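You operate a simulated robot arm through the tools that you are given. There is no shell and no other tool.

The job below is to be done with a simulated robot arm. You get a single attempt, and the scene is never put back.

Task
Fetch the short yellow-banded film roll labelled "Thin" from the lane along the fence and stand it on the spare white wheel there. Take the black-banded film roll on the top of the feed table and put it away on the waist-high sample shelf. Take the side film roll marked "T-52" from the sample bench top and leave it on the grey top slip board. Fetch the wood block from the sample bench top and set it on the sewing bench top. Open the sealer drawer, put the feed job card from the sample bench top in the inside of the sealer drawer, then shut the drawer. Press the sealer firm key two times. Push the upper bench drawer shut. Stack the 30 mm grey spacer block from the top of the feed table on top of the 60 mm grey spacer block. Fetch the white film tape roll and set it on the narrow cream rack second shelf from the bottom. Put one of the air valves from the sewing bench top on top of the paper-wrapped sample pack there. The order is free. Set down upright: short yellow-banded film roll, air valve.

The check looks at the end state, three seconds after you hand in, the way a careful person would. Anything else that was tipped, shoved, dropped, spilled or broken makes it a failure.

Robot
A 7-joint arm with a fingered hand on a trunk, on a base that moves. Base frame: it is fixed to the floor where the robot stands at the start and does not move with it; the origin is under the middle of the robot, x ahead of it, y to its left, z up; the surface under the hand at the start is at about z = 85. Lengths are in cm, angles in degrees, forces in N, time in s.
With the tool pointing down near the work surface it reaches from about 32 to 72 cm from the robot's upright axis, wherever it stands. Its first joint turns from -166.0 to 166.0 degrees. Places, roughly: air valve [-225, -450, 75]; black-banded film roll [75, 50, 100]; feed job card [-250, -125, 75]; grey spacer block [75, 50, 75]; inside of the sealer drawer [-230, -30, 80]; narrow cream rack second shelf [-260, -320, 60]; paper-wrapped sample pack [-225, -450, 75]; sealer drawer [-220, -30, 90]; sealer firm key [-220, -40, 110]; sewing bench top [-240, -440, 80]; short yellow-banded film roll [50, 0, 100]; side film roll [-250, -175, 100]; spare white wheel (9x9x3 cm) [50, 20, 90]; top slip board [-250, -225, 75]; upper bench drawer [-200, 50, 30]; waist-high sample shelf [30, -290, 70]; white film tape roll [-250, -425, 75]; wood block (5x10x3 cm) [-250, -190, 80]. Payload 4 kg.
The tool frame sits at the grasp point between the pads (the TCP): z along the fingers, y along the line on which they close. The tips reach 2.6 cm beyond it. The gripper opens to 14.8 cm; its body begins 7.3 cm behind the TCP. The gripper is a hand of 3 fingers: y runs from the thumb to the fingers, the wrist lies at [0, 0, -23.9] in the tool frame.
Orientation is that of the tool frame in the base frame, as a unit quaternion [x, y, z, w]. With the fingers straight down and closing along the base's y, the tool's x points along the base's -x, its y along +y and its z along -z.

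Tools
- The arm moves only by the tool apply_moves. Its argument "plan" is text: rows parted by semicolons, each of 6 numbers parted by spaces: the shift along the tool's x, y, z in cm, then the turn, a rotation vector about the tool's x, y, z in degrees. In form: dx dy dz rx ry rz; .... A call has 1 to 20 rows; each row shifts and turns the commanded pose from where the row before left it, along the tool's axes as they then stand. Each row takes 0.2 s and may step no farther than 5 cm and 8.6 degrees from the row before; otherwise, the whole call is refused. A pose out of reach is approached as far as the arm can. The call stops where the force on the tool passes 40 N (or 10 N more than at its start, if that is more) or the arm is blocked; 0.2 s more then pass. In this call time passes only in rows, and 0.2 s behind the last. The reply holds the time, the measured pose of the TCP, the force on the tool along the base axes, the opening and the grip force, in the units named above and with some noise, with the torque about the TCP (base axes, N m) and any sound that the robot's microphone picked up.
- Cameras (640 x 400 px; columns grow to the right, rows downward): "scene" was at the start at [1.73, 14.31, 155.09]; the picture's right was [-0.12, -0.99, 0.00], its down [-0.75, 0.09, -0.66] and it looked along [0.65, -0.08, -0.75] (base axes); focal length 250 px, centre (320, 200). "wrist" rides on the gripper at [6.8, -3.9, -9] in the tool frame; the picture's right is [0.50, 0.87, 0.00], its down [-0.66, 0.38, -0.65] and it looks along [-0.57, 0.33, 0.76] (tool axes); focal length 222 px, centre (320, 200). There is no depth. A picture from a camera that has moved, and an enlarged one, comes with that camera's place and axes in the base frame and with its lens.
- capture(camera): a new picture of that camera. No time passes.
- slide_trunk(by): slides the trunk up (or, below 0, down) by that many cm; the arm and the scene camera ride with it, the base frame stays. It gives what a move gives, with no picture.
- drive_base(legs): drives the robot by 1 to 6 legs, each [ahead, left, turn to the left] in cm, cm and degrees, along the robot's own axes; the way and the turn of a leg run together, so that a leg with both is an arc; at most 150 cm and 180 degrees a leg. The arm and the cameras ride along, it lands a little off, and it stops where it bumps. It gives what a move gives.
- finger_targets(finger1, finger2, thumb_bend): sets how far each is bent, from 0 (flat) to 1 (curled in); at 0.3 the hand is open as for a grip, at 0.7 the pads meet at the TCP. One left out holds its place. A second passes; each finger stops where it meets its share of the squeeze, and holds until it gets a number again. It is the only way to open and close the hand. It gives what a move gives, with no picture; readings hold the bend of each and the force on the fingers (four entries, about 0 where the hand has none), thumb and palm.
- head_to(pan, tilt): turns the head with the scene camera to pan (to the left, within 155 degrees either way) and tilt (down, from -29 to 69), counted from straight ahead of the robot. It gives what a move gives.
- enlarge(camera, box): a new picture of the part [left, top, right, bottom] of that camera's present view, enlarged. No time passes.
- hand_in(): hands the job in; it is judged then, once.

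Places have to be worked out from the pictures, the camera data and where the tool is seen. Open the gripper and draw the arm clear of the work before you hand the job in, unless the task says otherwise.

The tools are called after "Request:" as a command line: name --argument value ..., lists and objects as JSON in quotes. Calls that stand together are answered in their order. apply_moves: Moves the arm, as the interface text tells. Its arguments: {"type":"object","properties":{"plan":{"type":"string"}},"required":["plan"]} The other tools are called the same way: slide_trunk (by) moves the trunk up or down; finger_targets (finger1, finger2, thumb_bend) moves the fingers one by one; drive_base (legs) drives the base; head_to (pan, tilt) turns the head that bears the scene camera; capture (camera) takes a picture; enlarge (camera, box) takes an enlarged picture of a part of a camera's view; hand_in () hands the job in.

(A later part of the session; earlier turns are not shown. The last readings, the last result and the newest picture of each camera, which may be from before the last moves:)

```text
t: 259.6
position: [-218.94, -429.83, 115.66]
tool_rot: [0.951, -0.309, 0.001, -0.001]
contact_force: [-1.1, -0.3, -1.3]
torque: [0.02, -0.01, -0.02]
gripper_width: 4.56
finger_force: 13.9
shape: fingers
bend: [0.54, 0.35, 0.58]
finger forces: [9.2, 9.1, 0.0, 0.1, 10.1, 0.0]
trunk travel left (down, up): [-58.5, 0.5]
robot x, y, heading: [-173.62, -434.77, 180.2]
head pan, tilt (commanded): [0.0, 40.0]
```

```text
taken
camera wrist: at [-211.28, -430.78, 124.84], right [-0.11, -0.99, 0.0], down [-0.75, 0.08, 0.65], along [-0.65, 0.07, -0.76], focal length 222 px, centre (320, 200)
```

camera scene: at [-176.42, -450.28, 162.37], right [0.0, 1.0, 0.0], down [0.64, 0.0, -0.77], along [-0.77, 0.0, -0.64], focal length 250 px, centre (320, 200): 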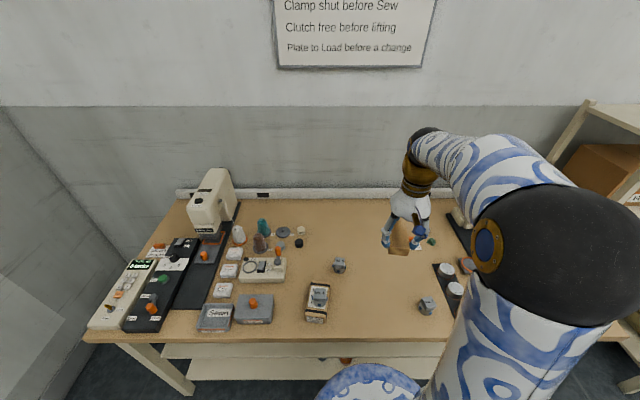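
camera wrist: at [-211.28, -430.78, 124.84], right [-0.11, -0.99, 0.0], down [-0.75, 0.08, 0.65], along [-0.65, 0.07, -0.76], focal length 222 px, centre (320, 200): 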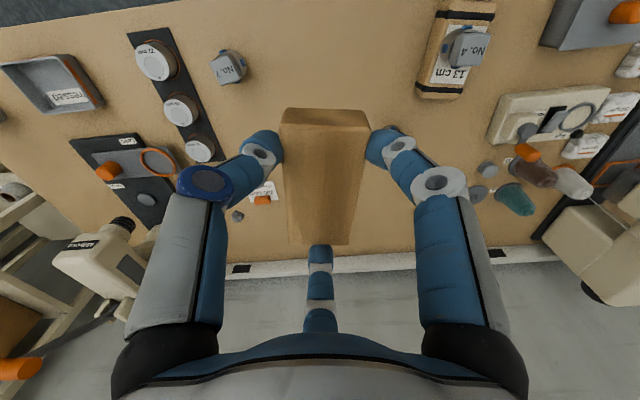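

Free space all around. I'll lower the block to about 2 cm above the bench, then in small steps.

Request:
apply_moves --plan "0 0 4.5 0 0 0; 0 0 4.5 0 0 0; 0 0 4.5 0 0 0; 0 0 4.5 0 0 0; 0 0 4.5 0 0 0; 0 0 4.5 0 0 0; 0 0 1.5 0 0 0"

Request:
enlarge --camera "scene" --box '[310, 180, 470, 330]'

```text
t: 261.2
position: [-219.1, -429.85, 87.23]
tool_rot: [0.951, -0.308, 0.001, 0.001]
contact_force: [-0.7, 0.1, -0.5]
torque: [0.03, -0.02, -0.02]
gripper_width: 4.56
finger_force: 13.7
shape: fingers
bend: [0.54, 0.35, 0.59]
finger forces: [9.2, 8.8, 0.0, 0.1, 10.1, 0.0]
trunk travel left (down, up): [-58.5, 0.5]
robot x, y, heading: [-173.69, -435.35, 180.0]
head pan, tilt (commanded): [0.0, 40.0]
```

```text
2.67 times, centred on (390, 255) of scene
camera zoom: at [-176.39, -450.27, 162.37], right [0.0, 1.0, 0.0], down [0.64, 0.0, -0.77], along [-0.77, 0.0, -0.64], focal length 668 px, centre (133, 53)
```

zoom: 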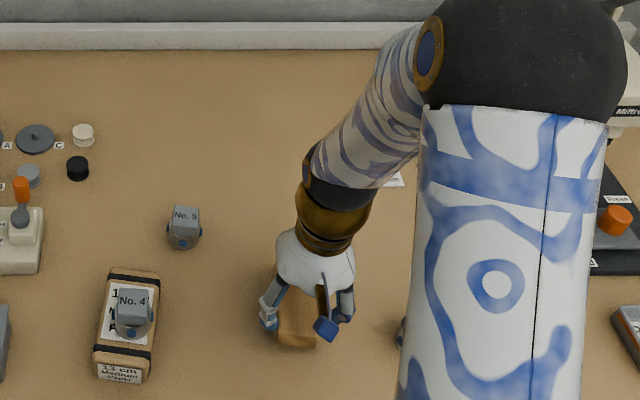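

I'll lower the last 2 cm carefully.

Request:
apply_moves --plan "0 0 1 0 0 0; 0 0 0.6 0 0 0"

Request:
apply_moves --plan "0 0 0.3 0 0 0"

Request:
apply_moves --plan "0 0 0.25 0 0 0"

```text
t: 261.8
position: [-219.1, -429.81, 85.6]
tool_rot: [0.951, -0.31, 0.0, 0.001]
contact_force: [-0.6, 0.2, -1.0]
torque: [0.0, 0.0, -0.01]
gripper_width: 4.55
finger_force: 14.3
shape: fingers
bend: [0.54, 0.35, 0.59]
finger forces: [9.3, 8.8, 0.1, 0.0, 10.1, 0.1]
trunk travel left (down, up): [-58.5, 0.5]
robot x, y, heading: [-173.64, -435.41, 179.8]
head pan, tilt (commanded): [0.0, 40.0]
```

```text
t: 262.2
position: [-219.07, -429.84, 85.43]
tool_rot: [0.951, -0.31, 0.001, 0.0]
contact_force: [0.4, 0.1, -0.5]
torque: [-0.02, 0.0, -0.01]
gripper_width: 4.58
finger_force: 14.4
shape: fingers
bend: [0.54, 0.35, 0.59]
finger forces: [9.3, 8.8, 0.1, 0.1, 10.2, 0.0]
trunk travel left (down, up): [-58.5, 0.5]
robot x, y, heading: [-173.9, -435.3, 179.6]
head pan, tilt (commanded): [0.0, 40.0]
```

```text
t: 262.6
position: [-219.06, -429.95, 85.17]
tool_rot: [0.951, -0.309, 0.0, 0.0]
contact_force: [0.1, 0.9, 0.1]
torque: [0.03, 0.09, 0.01]
gripper_width: 4.56
finger_force: 14.1
shape: fingers
bend: [0.54, 0.35, 0.59]
finger forces: [9.3, 8.6, 0.0, 0.0, 10.1, 0.0]
trunk travel left (down, up): [-58.5, 0.5]
robot x, y, heading: [-173.94, -435.2, 179.8]
head pan, tilt (commanded): [0.0, 40.0]
```

Request:
apply_moves --plan "0 0 0.2 0 0 0"

Request:
apply_moves --plan "0 0 0.15 0 0 0"

```text
t: 263.0
position: [-219.06, -429.92, 85.07]
tool_rot: [0.951, -0.31, 0.0, 0.0]
contact_force: [1.5, 0.1, 12.6]
torque: [-0.03, 0.1, 0.02]
gripper_width: 4.56
finger_force: 14.5
shape: fingers
bend: [0.54, 0.35, 0.59]
finger forces: [10.1, 8.6, 0.0, 0.1, 10.9, 0.0]
trunk travel left (down, up): [-58.5, 0.5]
robot x, y, heading: [-173.76, -435.7, 180.0]
head pan, tilt (commanded): [0.0, 40.0]
```

```text
t: 263.4
position: [-219.05, -429.94, 85.05]
tool_rot: [0.951, -0.31, -0.001, 0.0]
contact_force: [0.5, 0.6, 22.8]
torque: [0.01, 0.17, 0.01]
gripper_width: 4.53
finger_force: 15.8
shape: fingers
bend: [0.54, 0.35, 0.6]
finger forces: [10.5, 8.7, 0.0, 0.1, 12.4, 0.0]
trunk travel left (down, up): [-58.5, 0.5]
robot x, y, heading: [-173.45, -435.41, 180.3]
head pan, tilt (commanded): [0.0, 40.0]
```

The block is down (contact 12–23 N). I'll ease up, release and rise.

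Request:
apply_moves --plan "0 0 -0.3 0 0 0"

Request:
finger_targets --finger1 0.44 --finger2 0.3 --thumb_bend 0.44

Request:
apply_moves --plan "0 0 -2 0 0 0; 0 0 -4 0 0 0; 0 0 -4.5 0 0 0; 0 0 -4.5 0 0 0; 0 0 -4.5 0 0 0; 0 0 -4.5 0 0 0"

Request:
capture --camera "wrist"

Request:
capture --camera "scene"

```text
t: 263.8
position: [-219.11, -429.88, 85.02]
tool_rot: [0.951, -0.31, 0.002, 0.0]
contact_force: [-1.3, 0.2, 4.1]
torque: [-0.02, 0.08, 0.04]
gripper_width: 4.57
finger_force: 15.3
shape: fingers
bend: [0.54, 0.35, 0.59]
finger forces: [10.1, 9.7, 0.0, 0.0, 11.2, 0.1]
trunk travel left (down, up): [-58.5, 0.5]
robot x, y, heading: [-173.5, -435.39, 179.7]
head pan, tilt (commanded): [0.0, 40.0]
```

```text
t: 264.8
position: [-219.0, -429.81, 85.12]
tool_rot: [0.951, -0.31, 0.0, 0.001]
contact_force: [0.5, -0.7, -0.1]
torque: [0.03, 0.02, 0.01]
gripper_width: 8.12
finger_force: 0.1
shape: fingers
bend: [0.44, 0.3, 0.44]
finger forces: [0.0, 0.0, 0.1, 0.0, 0.0, 0.1]
trunk travel left (down, up): [-58.5, 0.5]
robot x, y, heading: [-173.7, -435.64, 180.1]
head pan, tilt (commanded): [0.0, 40.0]
```

```text
t: 266.2
position: [-218.99, -429.72, 108.93]
tool_rot: [0.951, -0.31, 0.001, 0.001]
contact_force: [-0.2, 0.6, 0.4]
torque: [-0.03, 0.0, 0.01]
gripper_width: 8.16
finger_force: 0.1
shape: fingers
bend: [0.44, 0.3, 0.44]
finger forces: [0.0, 0.1, 0.1, 0.1, 0.0, 0.0]
trunk travel left (down, up): [-58.5, 0.5]
robot x, y, heading: [-174.22, -435.38, 179.8]
head pan, tilt (commanded): [0.0, 40.0]
```

```text
taken
camera wrist: at [-211.21, -430.62, 118.11], right [-0.11, -0.99, 0.0], down [-0.75, 0.08, 0.65], along [-0.65, 0.07, -0.76], focal length 222 px, centre (320, 200)
```

wrist: 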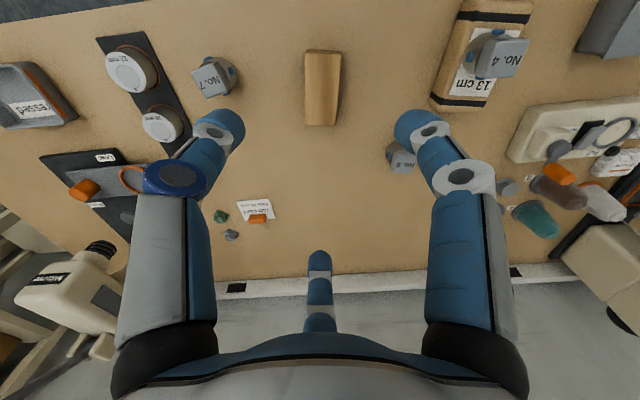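

```text
taken
camera scene: at [-176.33, -450.28, 162.37], right [0.0, 1.0, 0.0], down [0.64, 0.0, -0.77], along [-0.77, 0.0, -0.64], focal length 250 px, centre (320, 200)
```

scene: 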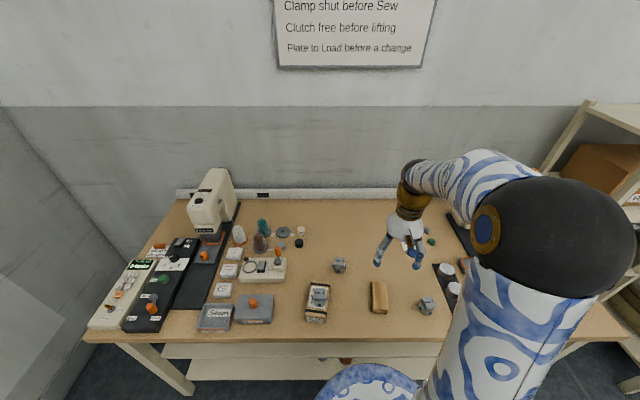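

Wood block is placed; the pack with valve still stands. Now the card: I'll back off and drive to the right end of the sample bench.

Request:
drive_base --legs '[[-42, 0, 0], [0, -150, 0], [0, -145, 0]]'

Request:
head_to --pan 0 --tilt 30

Request:
capture --camera "scene"

Request:
head_to --pan -35 --tilt 30

Request:
capture --camera "scene"

```text
t: 282.7
position: [-179.27, -132.08, 108.95]
tool_rot: [0.952, -0.306, 0.0, 0.0]
contact_force: [0.3, 0.4, -0.1]
torque: [-0.01, 0.03, 0.01]
gripper_width: 8.15
finger_force: 0.2
shape: fingers
bend: [0.44, 0.3, 0.44]
finger forces: [0.0, 0.0, 0.0, 0.0, 0.0, 0.1]
trunk travel left (down, up): [-58.5, 0.5]
robot x, y, heading: [-134.08, -136.88, -179.6]
head pan, tilt (commanded): [0.0, 40.0]
```

```text
t: 283.4
position: [-179.22, -131.92, 108.94]
tool_rot: [0.952, -0.308, 0.0, 0.0]
contact_force: [0.9, 0.1, 0.1]
torque: [0.0, 0.0, 0.03]
gripper_width: 8.17
finger_force: 0.0
shape: fingers
bend: [0.44, 0.3, 0.44]
finger forces: [0.0, 0.0, 0.1, 0.0, 0.0, 0.0]
trunk travel left (down, up): [-58.5, 0.5]
robot x, y, heading: [-133.94, -137.46, -180.0]
head pan, tilt (commanded): [0.0, 30.0]
```

```text
taken
camera scene: at [-137.0, -152.3, 163.9], right [0.0, 1.0, 0.0], down [0.5, 0.0, -0.87], along [-0.87, 0.0, -0.5], focal length 250 px, centre (320, 200)
```

scene: 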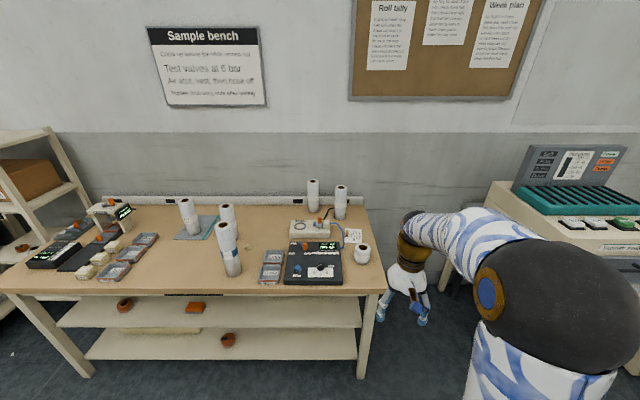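

```text
t: 284.4
position: [-179.31, -132.03, 108.86]
tool_rot: [0.952, -0.307, 0.001, 0.0]
contact_force: [0.8, -0.6, 0.2]
torque: [0.01, -0.03, -0.01]
gripper_width: 8.17
finger_force: 0.1
shape: fingers
bend: [0.44, 0.3, 0.44]
finger forces: [0.1, 0.1, 0.0, 0.0, 0.0, 0.1]
trunk travel left (down, up): [-58.5, 0.5]
robot x, y, heading: [-133.76, -137.44, -179.9]
head pan, tilt (commanded): [-35.0, 30.0]
```

```text
taken
camera scene: at [-135.38, -147.11, 163.91], right [0.57, 0.82, 0.0], down [0.41, -0.28, -0.87], along [-0.71, 0.49, -0.5], focal length 250 px, centre (320, 200)
```

scene: 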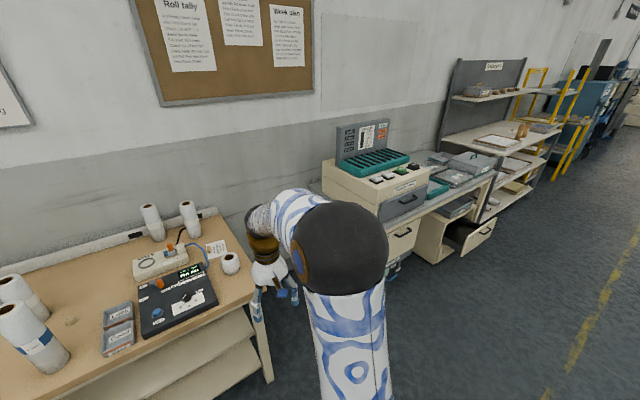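

I'll zoom in on the card and on the sealer and its drawers.

Request:
enlarge --camera "scene" --box '[180, 210, 260, 290]'

Request:
enlarge --camera "scene" --box '[310, 110, 510, 270]'

Request:
enlarge --camera "scene" --box '[330, 115, 430, 195]'

```text
5.00 times, centred on (220, 250) of scene
camera zoom: at [-135.38, -147.11, 163.91], right [0.57, 0.82, 0.0], down [0.41, -0.28, -0.87], along [-0.71, 0.49, -0.5], focal length 1252 px, centre (820, -50)
```

zoom: 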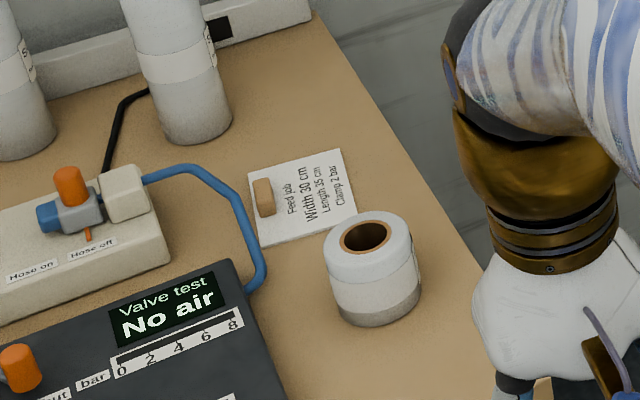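

```text
2.50 times, centred on (410, 190) of scene
camera zoom: at [-135.38, -147.11, 163.91], right [0.57, 0.82, 0.0], down [0.41, -0.28, -0.87], along [-0.71, 0.49, -0.5], focal length 626 px, centre (95, 225)
```

zoom: 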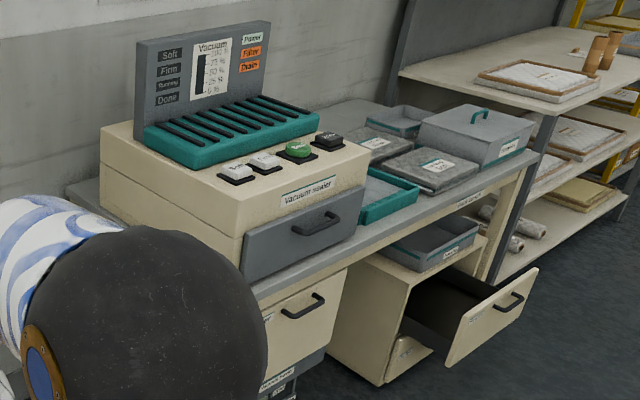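

```text
5.00 times, centred on (380, 155) of scene
camera zoom: at [-135.38, -147.11, 163.91], right [0.57, 0.82, 0.0], down [0.41, -0.28, -0.87], along [-0.71, 0.49, -0.5], focal length 1252 px, centre (20, 425)
```

zoom: 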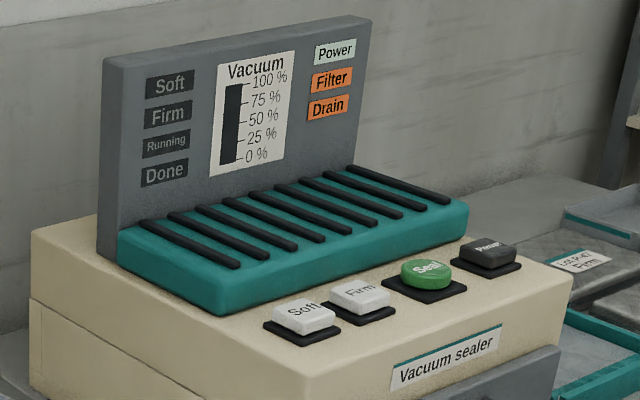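

The sealer's Firm key and grey drawer are visible, and the open cream drawer is the upper bench drawer. The job card lies flat with a small brown tab at about (−243, −138), a blue hose running close on its left. I'll drive up and view the tab with the wrist camera.

Request:
drive_base --legs '[[44, 2, 0]]'

Request:
apply_moves --plan "-2 2 0 0 0 -7.5; -2 2 0 0 0 -7.5; -2 1 0 0 0 -7.5; -2 1 0 0 0 -7.5; 0 0 0 0 0 -5.7"

Request:
capture --camera "wrist"

Request:
head_to --pan 0 --tilt 45

Request:
capture --camera "scene"

```text
t: 287.2
position: [-224.12, -133.86, 108.95]
tool_rot: [0.951, -0.309, 0.001, 0.001]
contact_force: [0.8, 0.1, -0.3]
torque: [-0.01, -0.01, 0.01]
gripper_width: 8.15
finger_force: 0.0
shape: fingers
bend: [0.44, 0.3, 0.44]
finger forces: [0.1, 0.0, 0.0, 0.0, 0.1, 0.0]
trunk travel left (down, up): [-58.5, 0.5]
robot x, y, heading: [-178.62, -139.21, -180.0]
head pan, tilt (commanded): [-35.0, 30.0]
```

```text
t: 288.4
position: [-233.93, -135.95, 109.0]
tool_rot: [1.0, -0.001, 0.0, 0.0]
contact_force: [-0.7, -0.4, -0.2]
torque: [-0.01, -0.03, -0.02]
gripper_width: 8.16
finger_force: 0.1
shape: fingers
bend: [0.44, 0.3, 0.44]
finger forces: [0.0, 0.0, 0.0, 0.0, 0.1, 0.1]
trunk travel left (down, up): [-58.5, 0.5]
robot x, y, heading: [-178.48, -139.31, -180.0]
head pan, tilt (commanded): [-35.0, 30.0]
```

```text
taken
camera wrist: at [-227.1, -132.03, 118.02], right [0.5, -0.87, 0.0], down [-0.66, -0.38, 0.65], along [-0.57, -0.33, -0.76], focal length 222 px, centre (320, 200)
```

wrist: 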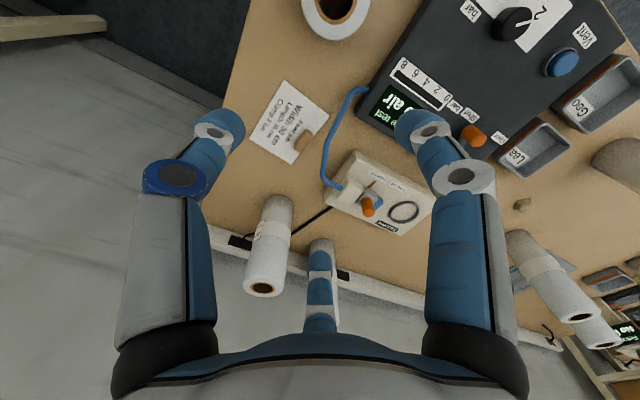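

```text
t: 289.4
position: [-234.06, -135.75, 108.84]
tool_rot: [1.0, -0.002, 0.0, 0.0]
contact_force: [-0.2, -0.4, 0.0]
torque: [0.0, -0.04, 0.0]
gripper_width: 8.16
finger_force: 0.0
shape: fingers
bend: [0.44, 0.3, 0.44]
finger forces: [0.0, 0.0, 0.0, 0.0, 0.1, 0.0]
trunk travel left (down, up): [-58.5, 0.5]
robot x, y, heading: [-178.69, -139.12, -180.0]
head pan, tilt (commanded): [0.0, 45.0]
```

```text
taken
camera scene: at [-180.89, -154.33, 161.65], right [0.0, 1.0, 0.0], down [0.71, 0.0, -0.71], along [-0.71, 0.0, -0.71], focal length 250 px, centre (320, 200)
```

scene: 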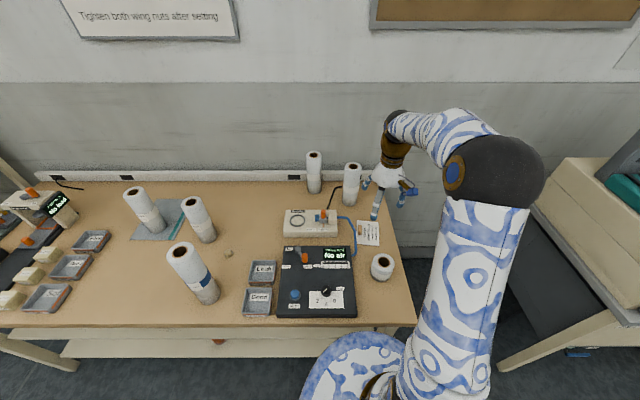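

I'll zoom in on the card tab and hose from both cameras.

Request:
enlarge --camera "wrist" --box '[240, 60, 380, 200]'

Request:
enlarge --camera "scene" --box '[330, 200, 410, 280]'

```text
2.86 times, centred on (310, 130) of wrist
camera zoom: at [-227.07, -132.04, 118.0], right [0.5, -0.87, 0.0], down [-0.66, -0.37, 0.65], along [-0.57, -0.32, -0.76], focal length 635 px, centre (349, 400)
```

zoom: 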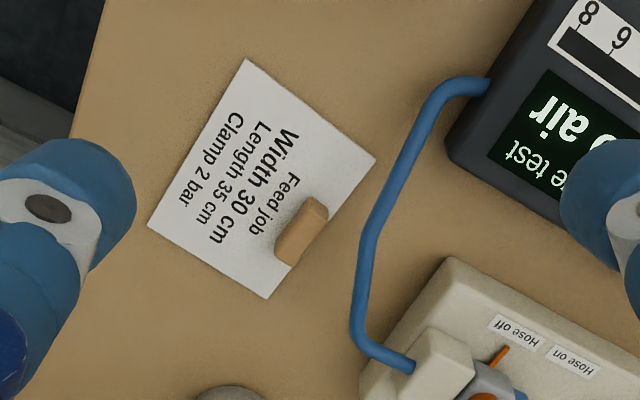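

```text
5.00 times, centred on (370, 240) of scene
camera zoom: at [-180.89, -154.33, 161.65], right [0.0, 1.0, 0.0], down [0.71, 0.0, -0.71], along [-0.71, 0.0, -0.71], focal length 1252 px, centre (70, 0)
```

zoom: 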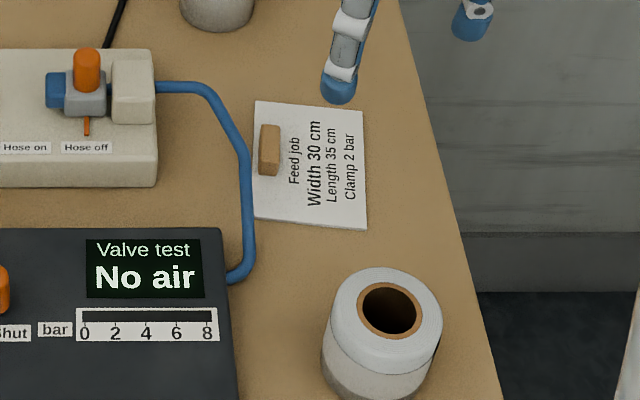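

The tab is at (−243.1, −138.2) and the hose arches about 4–5 cm above the bench just left of it, so I'll need a tilted grasp there. But the drawer must be open before I hold the card, so first I'll go to the sealer and look.

Request:
apply_moves --plan "4 0 0 0 0 0; 4 0 0 0 0 0; 4 0 0 0 0 0; 4 0 0 0 0 0"

Request:
drive_base --legs '[[-42, 0, 0], [0, -100, 0]]'

Request:
head_to --pan 0 --tilt 30

Request:
capture --camera "scene"

Request:
enlarge --camera "scene" --box '[200, 130, 420, 330]'

```text
t: 290.4
position: [-217.88, -136.1, 108.82]
tool_rot: [1.0, -0.003, 0.002, 0.001]
contact_force: [1.6, -0.3, -0.1]
torque: [-0.01, 0.02, -0.02]
gripper_width: 8.16
finger_force: 0.0
shape: fingers
bend: [0.44, 0.3, 0.44]
finger forces: [0.0, 0.0, 0.1, 0.0, 0.1, 0.1]
trunk travel left (down, up): [-58.5, 0.5]
robot x, y, heading: [-178.88, -139.45, -179.9]
head pan, tilt (commanded): [0.0, 45.0]
```

```text
t: 297.7
position: [-177.7, -35.87, 108.8]
tool_rot: [1.0, 0.004, 0.001, 0.0]
contact_force: [0.6, -0.6, 0.8]
torque: [-0.01, 0.03, -0.01]
gripper_width: 8.14
finger_force: 0.1
shape: fingers
bend: [0.44, 0.3, 0.44]
finger forces: [0.0, 0.1, 0.1, 0.1, 0.0, 0.0]
trunk travel left (down, up): [-58.5, 0.5]
robot x, y, heading: [-138.77, -38.72, -179.4]
head pan, tilt (commanded): [0.0, 45.0]
```

```text
t: 298.5
position: [-177.87, -35.87, 108.82]
tool_rot: [1.0, 0.003, 0.001, 0.0]
contact_force: [-0.4, 1.0, -0.5]
torque: [0.02, 0.01, -0.02]
gripper_width: 8.18
finger_force: 0.1
shape: fingers
bend: [0.44, 0.3, 0.44]
finger forces: [0.0, 0.0, 0.1, 0.0, 0.1, 0.0]
trunk travel left (down, up): [-58.5, 0.5]
robot x, y, heading: [-138.49, -38.22, -179.5]
head pan, tilt (commanded): [0.0, 30.0]
```

```text
taken
camera scene: at [-141.33, -53.64, 163.9], right [-0.01, 1.0, 0.0], down [0.5, 0.01, -0.87], along [-0.87, -0.01, -0.5], focal length 250 px, centre (320, 200)
```

scene: 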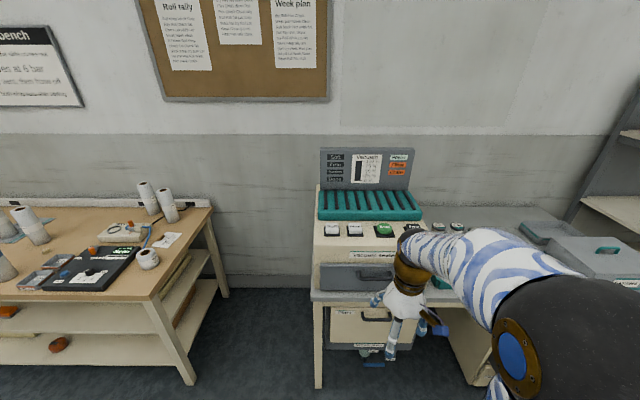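

```text
2.00 times, centred on (310, 230) of scene
camera zoom: at [-141.33, -53.64, 163.9], right [-0.01, 1.0, 0.0], down [0.5, 0.01, -0.87], along [-0.87, -0.01, -0.5], focal length 501 px, centre (340, 140)
```

zoom: 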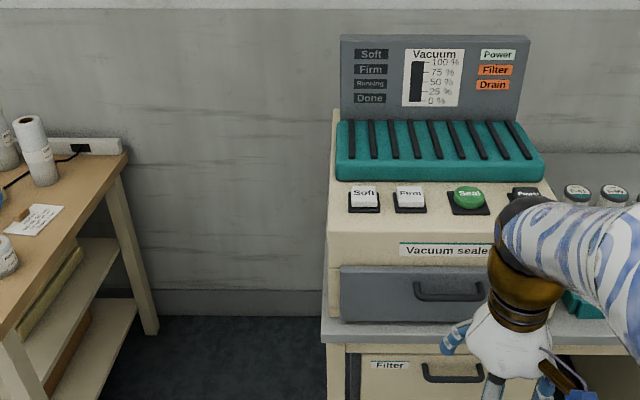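

I'll shift the hand aside and take views at two trunk heights to triangulate the drawer, handle and keys.

Request:
apply_moves --plan "0 -4.5 0 0 0 0; 0 -4.5 0 0 0 0; 0 -4.5 0 0 0 0; 0 -4.5 0 0 0 0; 0 -4.5 0 0 0 0"

Request:
capture --camera "scene"

Request:
enlarge --camera "scene" --box '[300, 190, 440, 310]'

Request:
slide_trunk --by -30

Request:
enlarge --camera "scene" --box '[300, 130, 440, 250]'

Request:
capture --camera "scene"

```text
t: 299.7
position: [-177.65, -13.16, 108.97]
tool_rot: [1.0, 0.003, 0.001, -0.001]
contact_force: [0.0, 0.3, 0.3]
torque: [-0.02, 0.0, -0.02]
gripper_width: 8.18
finger_force: 0.1
shape: fingers
bend: [0.44, 0.3, 0.44]
finger forces: [0.0, 0.1, 0.1, 0.0, 0.0, 0.1]
trunk travel left (down, up): [-58.5, 0.5]
robot x, y, heading: [-138.14, -38.68, -179.1]
head pan, tilt (commanded): [0.0, 30.0]
```

```text
taken
camera scene: at [-141.34, -53.57, 163.91], right [-0.01, 1.0, 0.0], down [0.5, 0.01, -0.87], along [-0.87, -0.01, -0.5], focal length 250 px, centre (320, 200)
```

scene: 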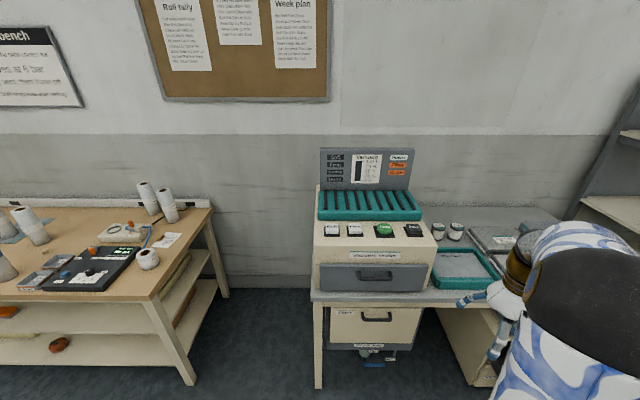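

```text
3.33 times, centred on (370, 250) of scene
camera zoom: at [-141.34, -53.57, 163.91], right [-0.01, 1.0, 0.0], down [0.5, 0.01, -0.87], along [-0.87, -0.01, -0.5], focal length 835 px, centre (153, 33)
```

zoom: 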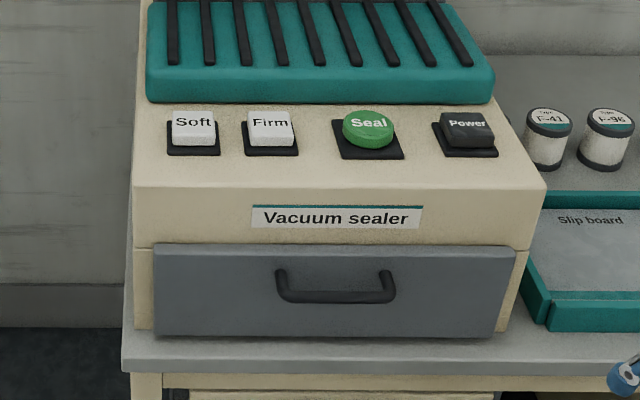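

```text
t: 302.7
position: [-177.73, -13.23, 78.83]
tool_rot: [1.0, 0.003, 0.001, 0.001]
contact_force: [0.1, -0.5, 0.2]
torque: [-0.02, -0.04, 0.01]
gripper_width: 8.14
finger_force: 0.1
shape: fingers
bend: [0.44, 0.3, 0.44]
finger forces: [0.1, 0.0, 0.0, 0.1, 0.0, 0.0]
trunk travel left (down, up): [-28.5, 30.5]
robot x, y, heading: [-138.13, -38.76, -179.0]
head pan, tilt (commanded): [0.0, 30.0]
```

```text
3.33 times, centred on (370, 190) of scene
camera zoom: at [-141.33, -53.63, 133.91], right [-0.01, 1.0, 0.0], down [0.5, 0.01, -0.87], along [-0.87, -0.01, -0.5], focal length 835 px, centre (153, 233)
```

zoom: 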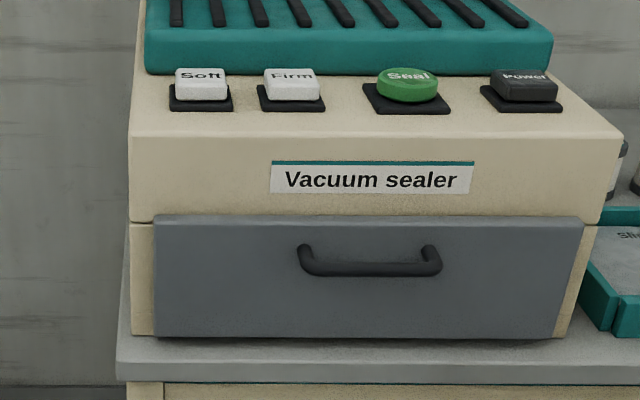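

```text
taken
camera scene: at [-141.33, -53.63, 133.91], right [-0.01, 1.0, 0.0], down [0.5, 0.01, -0.87], along [-0.87, -0.01, -0.5], focal length 250 px, centre (320, 200)
```

scene: 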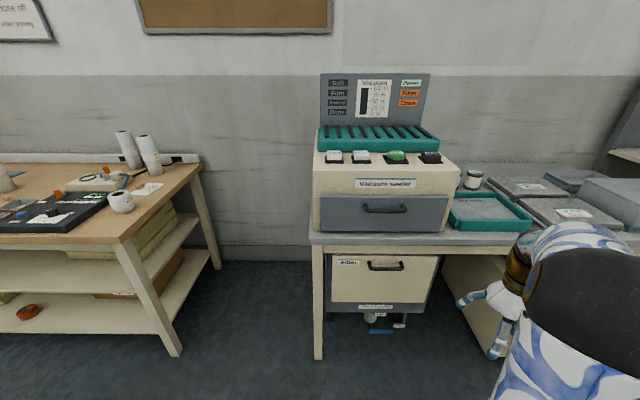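

Triangulated: drawer front x≈−211 (z 81.5–95), handle bar at x≈−207.1, z≈92.2, y −40…−27.7; Firm key top at (−220.1, −40.5, 105.6). I'll bring the hand to y≈−34 and rotate it to point horizontally at the handle, pivoting about the wrist.

Request:
apply_moves --plan "0.74 4.16 0.96 0 0 0; 0.74 4.16 0.96 0 0 0; 0.74 4.16 0.96 0 0 0; 0.74 4.16 0.96 0 0 0; 0.74 4.16 0.96 0 0 0"

Request:
apply_moves --plan "-3.12 0 -0.2 0 -7.5 0; -3.12 0 -0.2 0 -7.5 0; -3.12 0 -0.2 0 -7.5 0; -3.12 0 -0.2 0 -7.5 0; -3.12 0 -0.2 0 -7.5 0; -3.12 0 -0.2 0 -7.5 0; -3.12 0 -0.2 0 -7.5 0; -3.12 0 -0.2 0 -7.5 0; -3.12 0 -0.2 0 -7.5 0; -3.12 0 -0.2 0 -7.5 0; -3.12 0 -0.2 0 -7.5 0; -3.12 0 -0.2 0 -7.5 0"

Request:
capture --camera "scene"

```text
t: 303.9
position: [-173.92, -34.3, 74.25]
tool_rot: [1.0, 0.003, 0.001, 0.001]
contact_force: [-0.3, -0.5, -0.1]
torque: [-0.01, 0.01, 0.01]
gripper_width: 8.14
finger_force: 0.0
shape: fingers
bend: [0.44, 0.3, 0.44]
finger forces: [0.0, 0.0, 0.1, 0.0, 0.0, 0.0]
trunk travel left (down, up): [-28.5, 30.5]
robot x, y, heading: [-138.56, -38.39, -179.0]
head pan, tilt (commanded): [0.0, 30.0]
```

```text
t: 306.5
position: [-197.73, -34.24, 98.03]
tool_rot: [-0.707, -0.001, 0.708, -0.003]
contact_force: [-0.3, 0.0, 1.2]
torque: [0.0, 0.01, 0.0]
gripper_width: 8.16
finger_force: 0.1
shape: fingers
bend: [0.44, 0.3, 0.44]
finger forces: [0.0, 0.0, 0.0, 0.0, 0.0, 0.1]
out of reach, approached as far as the arm can: row 6, 7
trunk travel left (down, up): [-28.5, 30.5]
robot x, y, heading: [-138.24, -38.76, -179.3]
head pan, tilt (commanded): [0.0, 30.0]
```

```text
taken
camera scene: at [-141.33, -53.63, 133.91], right [-0.01, 1.0, 0.0], down [0.5, 0.01, -0.87], along [-0.87, -0.01, -0.5], focal length 250 px, centre (320, 200)
```

scene: 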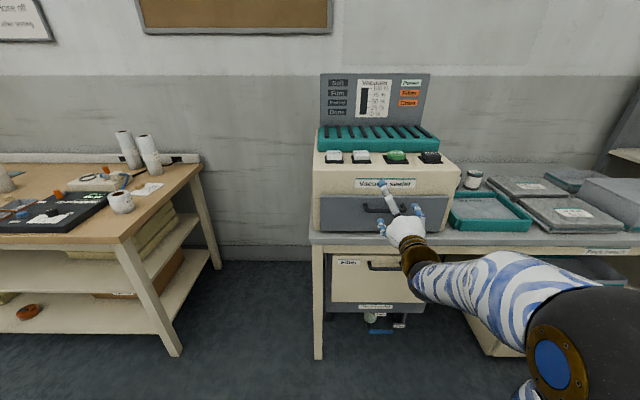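

The hand now points horizontally at the drawer. I'll roll it so the thumb is above and the two fingers below the bar.

Request:
apply_moves --plan "0 0 0 0 0 -7.5; 0 0 0 0 0 -7.5; 0 0 0 0 0 -7.5; 0 0 0 0 0 -7.5; 0 0 0 0 0 -7.5; 0 0 0 0 0 -7.5; 0 0 0 0 0 -7.5; 0 0 0 0 0 -7.5; 0 0 0 0 0 -7.5; 0 0 0 0 0 -7.5; 0 0 0 0 0 -7.5; 0 0 0 0 0 -7.5"

Request:
capture --camera "wrist"

Request:
enlarge --camera "scene" --box '[300, 130, 500, 290]'

```text
t: 309.1
position: [-197.77, -34.17, 98.03]
tool_rot: [0.499, 0.503, -0.501, -0.498]
contact_force: [0.5, 0.3, 0.9]
torque: [-0.03, 0.0, 0.02]
gripper_width: 8.19
finger_force: 0.1
shape: fingers
bend: [0.44, 0.3, 0.44]
finger forces: [0.0, 0.1, 0.0, 0.0, 0.1, 0.0]
trunk travel left (down, up): [-28.5, 30.5]
robot x, y, heading: [-138.58, -38.9, -179.6]
head pan, tilt (commanded): [0.0, 30.0]
```

```text
taken
camera wrist: at [-188.8, -27.44, 101.94], right [0.0, 0.5, -0.86], down [0.66, -0.65, -0.38], along [-0.75, -0.57, -0.33], focal length 222 px, centre (320, 200)
```

wrist: 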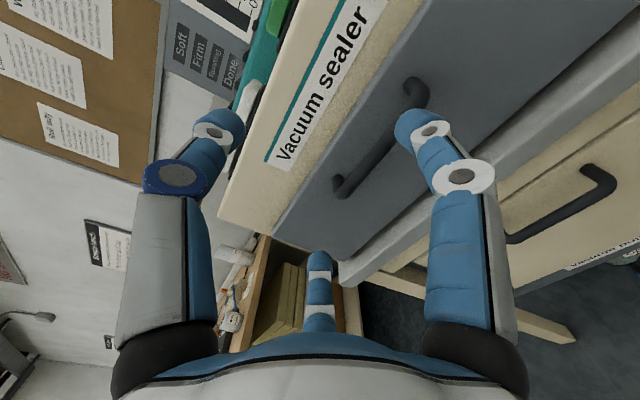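

```text
2.50 times, centred on (400, 210) of scene
camera zoom: at [-141.33, -53.64, 133.91], right [-0.01, 1.0, 0.0], down [0.5, 0.01, -0.87], along [-0.87, -0.01, -0.5], focal length 626 px, centre (120, 175)
```

zoom: 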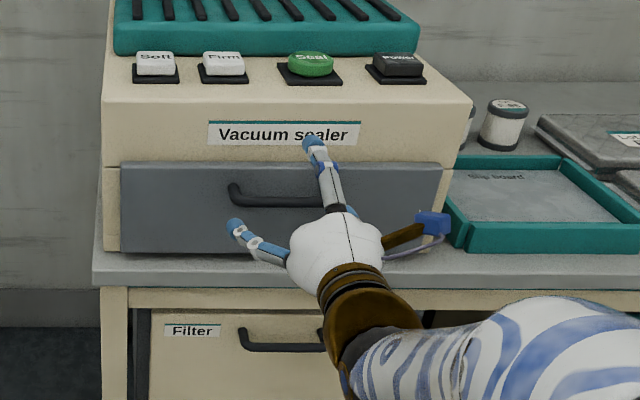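

Hand is horizontal with the thumb above. I'll lower to the bar's height (92.2), equalise the finger opening, and advance until the bar lies between the pads.

Request:
finger_targets --finger1 0.44 --finger2 0.44 --thumb_bend 0.44

Request:
apply_moves --plan "0 3 0 0 0 0; 0 2.8 0 0 0 0; 0 0 2.5 0 0 0; 0 0 2.5 0 0 0"

Request:
capture --camera "wrist"

Request:
enlarge --camera "scene" --box '[310, 150, 450, 270]'

```text
t: 310.1
position: [-197.85, -34.25, 98.02]
tool_rot: [0.499, 0.502, -0.501, -0.498]
contact_force: [-0.1, -0.6, 0.6]
torque: [-0.01, 0.01, 0.0]
gripper_width: 8.16
finger_force: 0.0
shape: fingers
bend: [0.44, 0.44, 0.44]
finger forces: [0.0, 0.0, 0.0, 0.0, 0.0, 0.0]
trunk travel left (down, up): [-28.5, 30.5]
robot x, y, heading: [-138.66, -38.89, -179.4]
head pan, tilt (commanded): [0.0, 30.0]
```

```text
t: 311.1
position: [-202.91, -34.22, 92.12]
tool_rot: [-0.499, -0.502, 0.502, 0.498]
contact_force: [0.4, 0.3, 0.5]
torque: [-0.01, -0.06, -0.07]
gripper_width: 8.18
finger_force: 0.1
shape: fingers
bend: [0.44, 0.44, 0.44]
finger forces: [0.1, 0.0, 0.1, 0.0, 0.1, 0.0]
trunk travel left (down, up): [-28.5, 30.5]
robot x, y, heading: [-138.66, -38.56, -179.4]
head pan, tilt (commanded): [0.0, 30.0]
```

```text
taken
camera wrist: at [-193.86, -27.41, 96.1], right [0.0, 0.5, -0.87], down [0.66, -0.65, -0.38], along [-0.75, -0.57, -0.33], focal length 222 px, centre (320, 200)
```

wrist: 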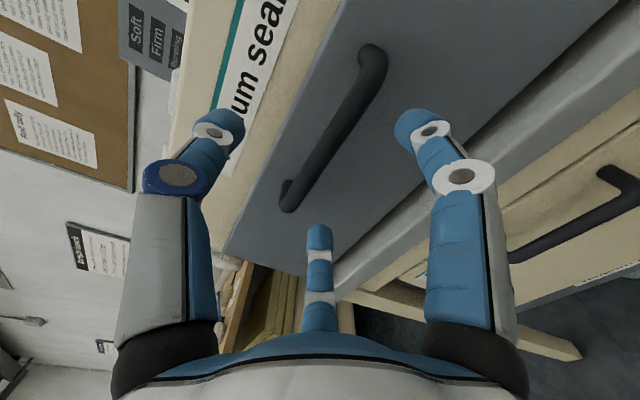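

```text
3.33 times, centred on (380, 210) of scene
camera zoom: at [-141.32, -53.64, 133.91], right [-0.01, 1.0, 0.0], down [0.5, 0.01, -0.87], along [-0.87, -0.01, -0.5], focal length 835 px, centre (120, 167)
```

zoom: 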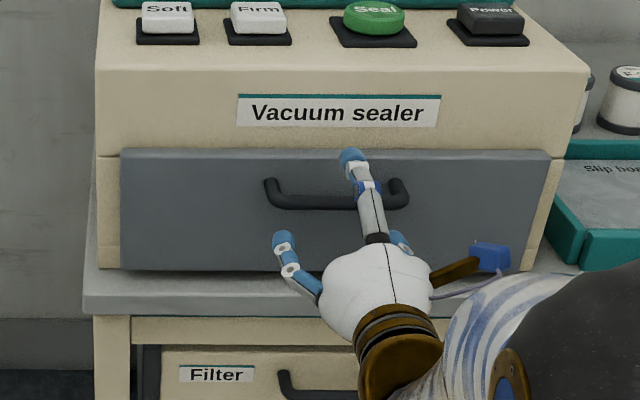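

The bar (z≈92.5) is between thumb and fingers. I'll advance the remaining 2.6 cm and close gently.

Request:
apply_moves --plan "0 -0.2 1.4 0 0 0; 0 0 1.2 0 0 0"

Request:
finger_targets --finger1 0.56 --finger2 0.56 --thumb_bend 0.56

Request:
capture --camera "wrist"

```text
t: 311.7
position: [-205.54, -34.21, 92.28]
tool_rot: [-0.499, -0.502, 0.502, 0.498]
contact_force: [0.4, -0.6, 0.1]
torque: [0.06, -0.03, -0.03]
gripper_width: 8.18
finger_force: 0.1
shape: fingers
bend: [0.44, 0.44, 0.44]
finger forces: [0.0, 0.0, 0.0, 0.0, 0.1, 0.1]
trunk travel left (down, up): [-28.5, 30.5]
robot x, y, heading: [-138.39, -38.34, -179.4]
head pan, tilt (commanded): [0.0, 30.0]
```

```text
t: 312.7
position: [-205.45, -34.19, 92.2]
tool_rot: [-0.498, -0.502, 0.502, 0.498]
contact_force: [-0.6, 0.2, -0.6]
torque: [0.01, 0.02, 0.02]
gripper_width: 4.32
finger_force: 0.0
shape: fingers
bend: [0.56, 0.56, 0.56]
finger forces: [0.1, 0.1, 0.1, 0.0, 0.1, 0.0]
trunk travel left (down, up): [-28.5, 30.5]
robot x, y, heading: [-138.58, -38.36, -179.6]
head pan, tilt (commanded): [0.0, 30.0]
```

```text
taken
camera wrist: at [-196.42, -27.43, 96.26], right [0.0, 0.5, -0.87], down [0.66, -0.65, -0.38], along [-0.75, -0.57, -0.33], focal length 222 px, centre (320, 200)
```

wrist: 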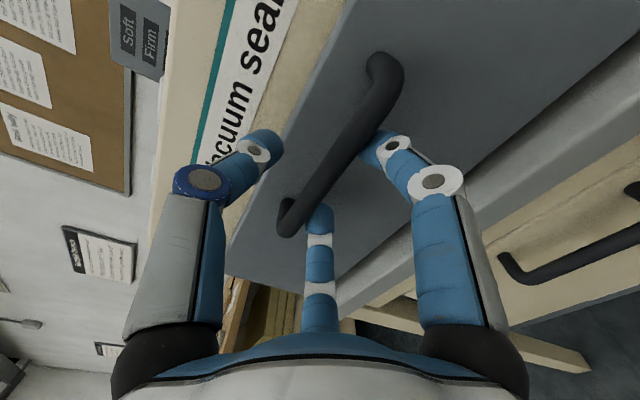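

The bar lies between the thumb and both fingers. I'll close to grip it.

Request:
finger_targets --finger1 0.7 --finger2 0.7 --thumb_bend 0.72

Request:
capture --camera "wrist"

```text
t: 313.7
position: [-205.63, -34.24, 92.12]
tool_rot: [0.499, 0.503, -0.501, -0.497]
contact_force: [-2.1, -1.1, -6.6]
torque: [0.03, -0.1, -0.02]
gripper_width: 1.39
finger_force: 8.3
shape: fingers
bend: [0.64, 0.64, 0.69]
finger forces: [5.5, 5.4, 0.0, 0.0, 5.3, 0.0]
trunk travel left (down, up): [-28.5, 30.5]
robot x, y, heading: [-138.61, -38.5, -179.0]
head pan, tilt (commanded): [0.0, 30.0]
```

```text
taken
camera wrist: at [-196.47, -27.43, 96.2], right [0.0, 0.5, -0.87], down [0.66, -0.65, -0.38], along [-0.75, -0.57, -0.33], focal length 222 px, centre (320, 200)
```

wrist: 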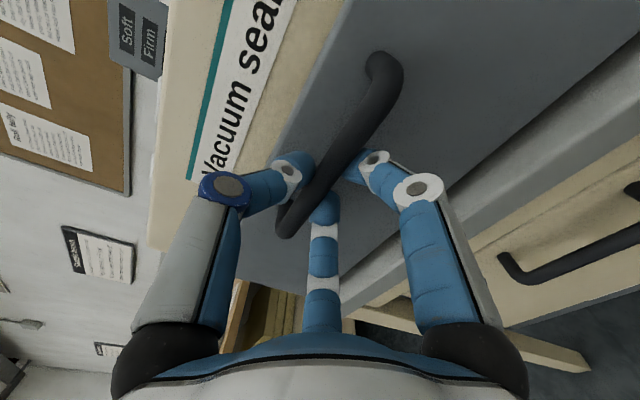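

Gripped on the bar. I'll test with a small pull of the arm first.

Request:
apply_moves --plan "0 0 -0.7 0 0 0; 0 0 -0.8 0 0 0; 0 0 -1 0 0 0"

Request:
capture --camera "wrist"

Request:
enlarge --camera "scene" --box '[310, 150, 450, 270]'

```text
t: 314.5
position: [-202.86, -34.13, 92.35]
tool_rot: [0.499, 0.502, -0.501, -0.498]
contact_force: [0.6, -0.1, -7.4]
torque: [0.0, -0.14, -0.03]
gripper_width: 1.37
finger_force: 7.4
shape: fingers
bend: [0.64, 0.64, 0.69]
finger forces: [5.3, 5.3, 0.1, 0.1, 4.8, 0.0]
trunk travel left (down, up): [-28.5, 30.5]
robot x, y, heading: [-138.71, -38.66, -179.4]
head pan, tilt (commanded): [0.0, 30.0]
```

```text
taken
camera wrist: at [-193.85, -27.41, 96.28], right [0.0, 0.5, -0.87], down [0.66, -0.65, -0.38], along [-0.75, -0.57, -0.33], focal length 222 px, centre (320, 200)
```

wrist: 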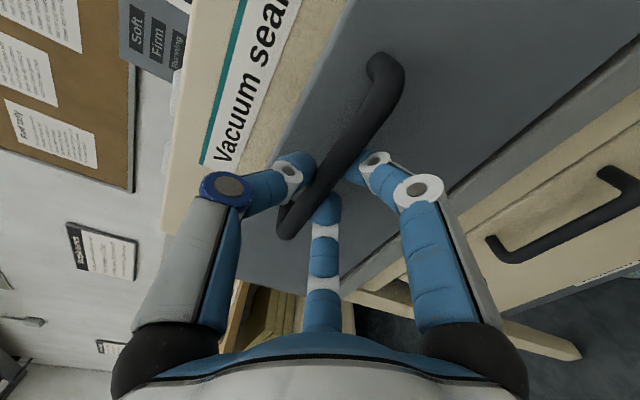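

```text
3.33 times, centred on (380, 210) of scene
camera zoom: at [-141.4, -53.65, 133.9], right [-0.01, 1.0, 0.0], down [0.5, 0.01, -0.87], along [-0.87, -0.01, -0.5], focal length 835 px, centre (120, 167)
```

zoom: 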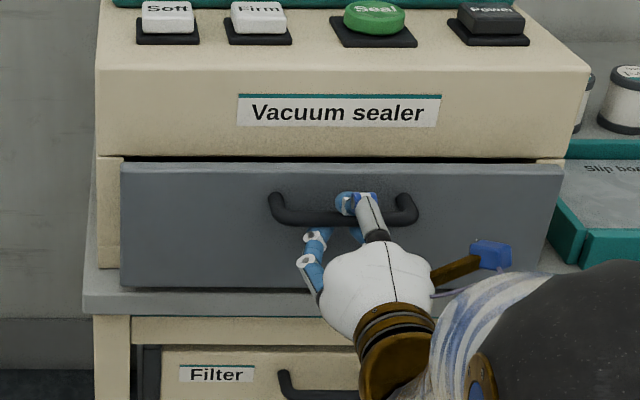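

The drawer slides out with the hand. I'll drive the base back 19 cm to open it about 21–22 cm.

Request:
drive_base --legs '[[-10, 0, 0]]'

Request:
enlarge --camera "scene" --box '[310, 150, 450, 270]'

Request:
drive_base --legs '[[-9, 0, 0]]'

Request:
capture --camera "scene"

```text
t: 315.6
position: [-192.82, -34.07, 92.26]
tool_rot: [0.499, 0.502, -0.501, -0.498]
contact_force: [0.4, -1.4, -5.2]
torque: [0.02, -0.14, 0.03]
gripper_width: 1.27
finger_force: 8.0
shape: fingers
bend: [0.64, 0.64, 0.69]
finger forces: [5.4, 5.3, 0.1, 0.0, 5.4, 0.0]
trunk travel left (down, up): [-28.5, 30.5]
robot x, y, heading: [-128.55, -38.58, -179.2]
head pan, tilt (commanded): [0.0, 30.0]
```

```text
3.33 times, centred on (380, 210) of scene
camera zoom: at [-131.37, -53.54, 133.9], right [-0.01, 1.0, 0.0], down [0.5, 0.01, -0.87], along [-0.87, -0.01, -0.5], focal length 835 px, centre (120, 167)
```

zoom: 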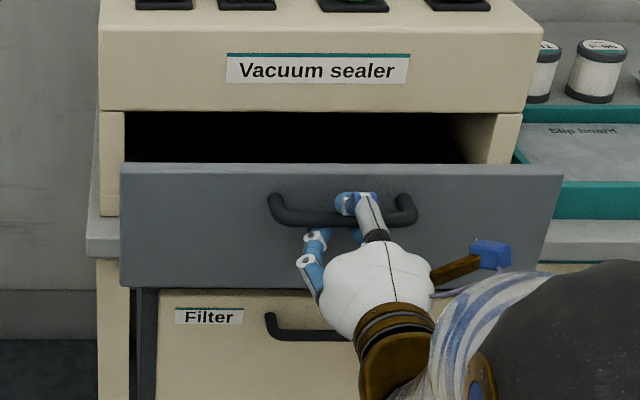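

```text
t: 316.8
position: [-184.05, -34.03, 92.22]
tool_rot: [0.499, 0.503, -0.501, -0.497]
contact_force: [-0.4, -3.2, -5.7]
torque: [0.0, -0.1, 0.07]
gripper_width: 1.23
finger_force: 8.2
shape: fingers
bend: [0.64, 0.64, 0.69]
finger forces: [5.4, 5.3, 0.0, 0.1, 5.1, 0.0]
trunk travel left (down, up): [-28.5, 30.5]
robot x, y, heading: [-119.51, -38.86, -179.4]
head pan, tilt (commanded): [0.0, 30.0]
```

```text
taken
camera scene: at [-122.49, -53.45, 133.9], right [-0.01, 1.0, 0.0], down [0.5, 0.01, -0.87], along [-0.87, -0.01, -0.5], focal length 250 px, centre (320, 200)
```

scene: 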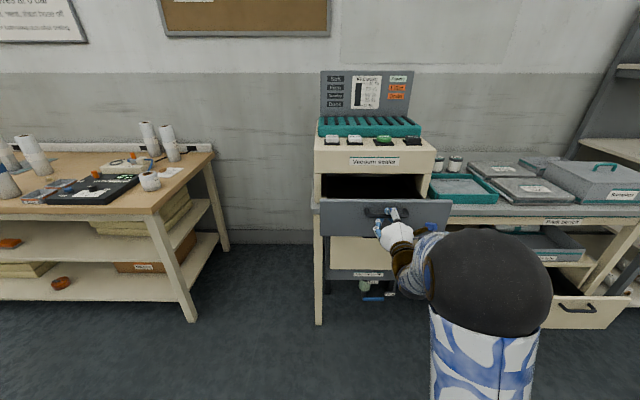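

The drawer is open by about 21 cm. I'll release the handle and back the hand away.

Request:
finger_targets --finger1 0.44 --finger2 0.44 --thumb_bend 0.44

Request:
apply_moves --plan "0 0 -1 0 0 0; 0 0 -2 0 0 0; 0 0 -3 0 0 0"

Request:
drive_base --legs '[[-20, 0, 0.6]]'

Request:
slide_trunk --by 30

Request:
capture --camera "scene"

```text
t: 317.8
position: [-184.02, -34.0, 92.35]
tool_rot: [0.498, 0.502, -0.501, -0.498]
contact_force: [-0.3, -0.2, 0.3]
torque: [0.0, -0.01, 0.01]
gripper_width: 8.15
finger_force: 0.1
shape: fingers
bend: [0.44, 0.44, 0.44]
finger forces: [0.1, 0.0, 0.0, 0.0, 0.0, 0.1]
trunk travel left (down, up): [-28.5, 30.5]
robot x, y, heading: [-119.51, -38.45, -179.7]
head pan, tilt (commanded): [0.0, 30.0]
```

```text
t: 318.6
position: [-177.96, -33.95, 92.21]
tool_rot: [0.499, 0.502, -0.501, -0.498]
contact_force: [-0.6, 0.1, -0.1]
torque: [-0.02, 0.01, 0.02]
gripper_width: 8.16
finger_force: 0.1
shape: fingers
bend: [0.44, 0.44, 0.44]
finger forces: [0.0, 0.0, 0.1, 0.0, 0.0, 0.0]
trunk travel left (down, up): [-28.5, 30.5]
robot x, y, heading: [-119.4, -38.12, -179.2]
head pan, tilt (commanded): [0.0, 30.0]
```

```text
t: 320.1
position: [-158.14, -34.46, 92.36]
tool_rot: [0.496, 0.505, -0.504, -0.494]
contact_force: [-0.7, -0.1, 0.4]
torque: [-0.01, 0.0, 0.01]
gripper_width: 8.15
finger_force: 0.1
shape: fingers
bend: [0.44, 0.44, 0.44]
finger forces: [0.0, 0.0, 0.0, 0.0, 0.0, 0.0]
trunk travel left (down, up): [-28.5, 30.5]
robot x, y, heading: [-99.67, -37.85, -178.5]
head pan, tilt (commanded): [0.0, 30.0]
```

```text
t: 323.1
position: [-158.07, -34.38, 122.27]
tool_rot: [0.495, 0.506, -0.505, -0.494]
contact_force: [-0.1, 0.8, -0.7]
torque: [-0.01, 0.03, -0.01]
gripper_width: 8.15
finger_force: 0.1
shape: fingers
bend: [0.44, 0.44, 0.44]
finger forces: [0.0, 0.1, 0.1, 0.0, 0.1, 0.0]
trunk travel left (down, up): [-58.5, 0.5]
robot x, y, heading: [-99.42, -38.28, -178.5]
head pan, tilt (commanded): [0.0, 30.0]
```

```text
taken
camera scene: at [-102.26, -53.08, 163.9], right [-0.03, 1.0, 0.0], down [0.5, 0.01, -0.87], along [-0.87, -0.02, -0.5], focal length 250 px, centre (320, 200)
```

scene: 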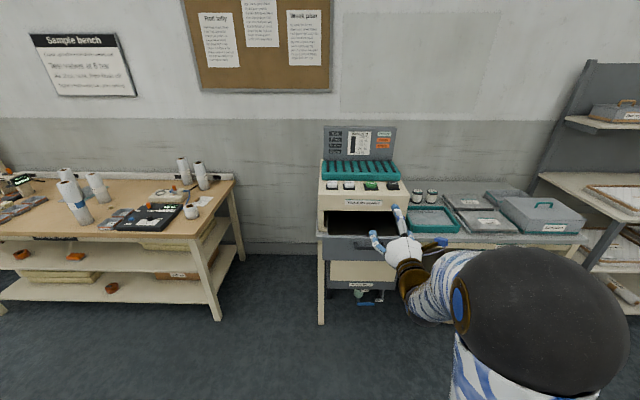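

The sealer drawer is open. Since the hand is already horizontal, I'll look at the open upper bench drawer to push it shut next.

Request:
head_to --pan -45 --tilt 35

Request:
capture --camera "scene"

```text
t: 324.3
position: [-158.04, -34.43, 122.38]
tool_rot: [0.495, 0.506, -0.505, -0.494]
contact_force: [0.0, -0.5, 0.3]
torque: [0.03, -0.01, 0.0]
gripper_width: 8.16
finger_force: 0.1
shape: fingers
bend: [0.44, 0.44, 0.44]
finger forces: [0.0, 0.0, 0.0, 0.1, 0.2, 0.1]
trunk travel left (down, up): [-58.5, 0.5]
robot x, y, heading: [-99.77, -38.16, -178.8]
head pan, tilt (commanded): [-45.0, 35.0]
```

```text
taken
camera scene: at [-99.61, -46.78, 163.13], right [0.69, 0.73, 0.0], down [0.42, -0.39, -0.82], along [-0.59, 0.56, -0.57], focal length 250 px, centre (320, 200)
```

scene: 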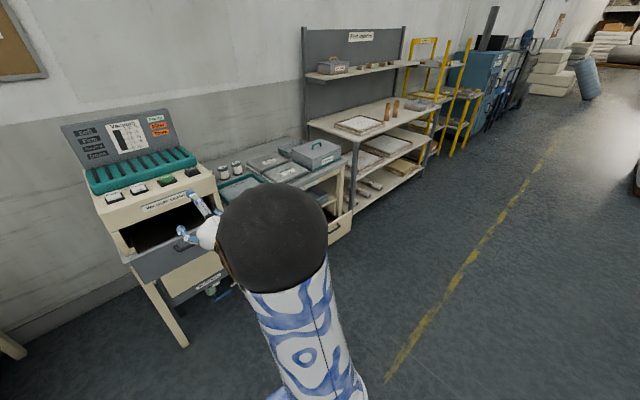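

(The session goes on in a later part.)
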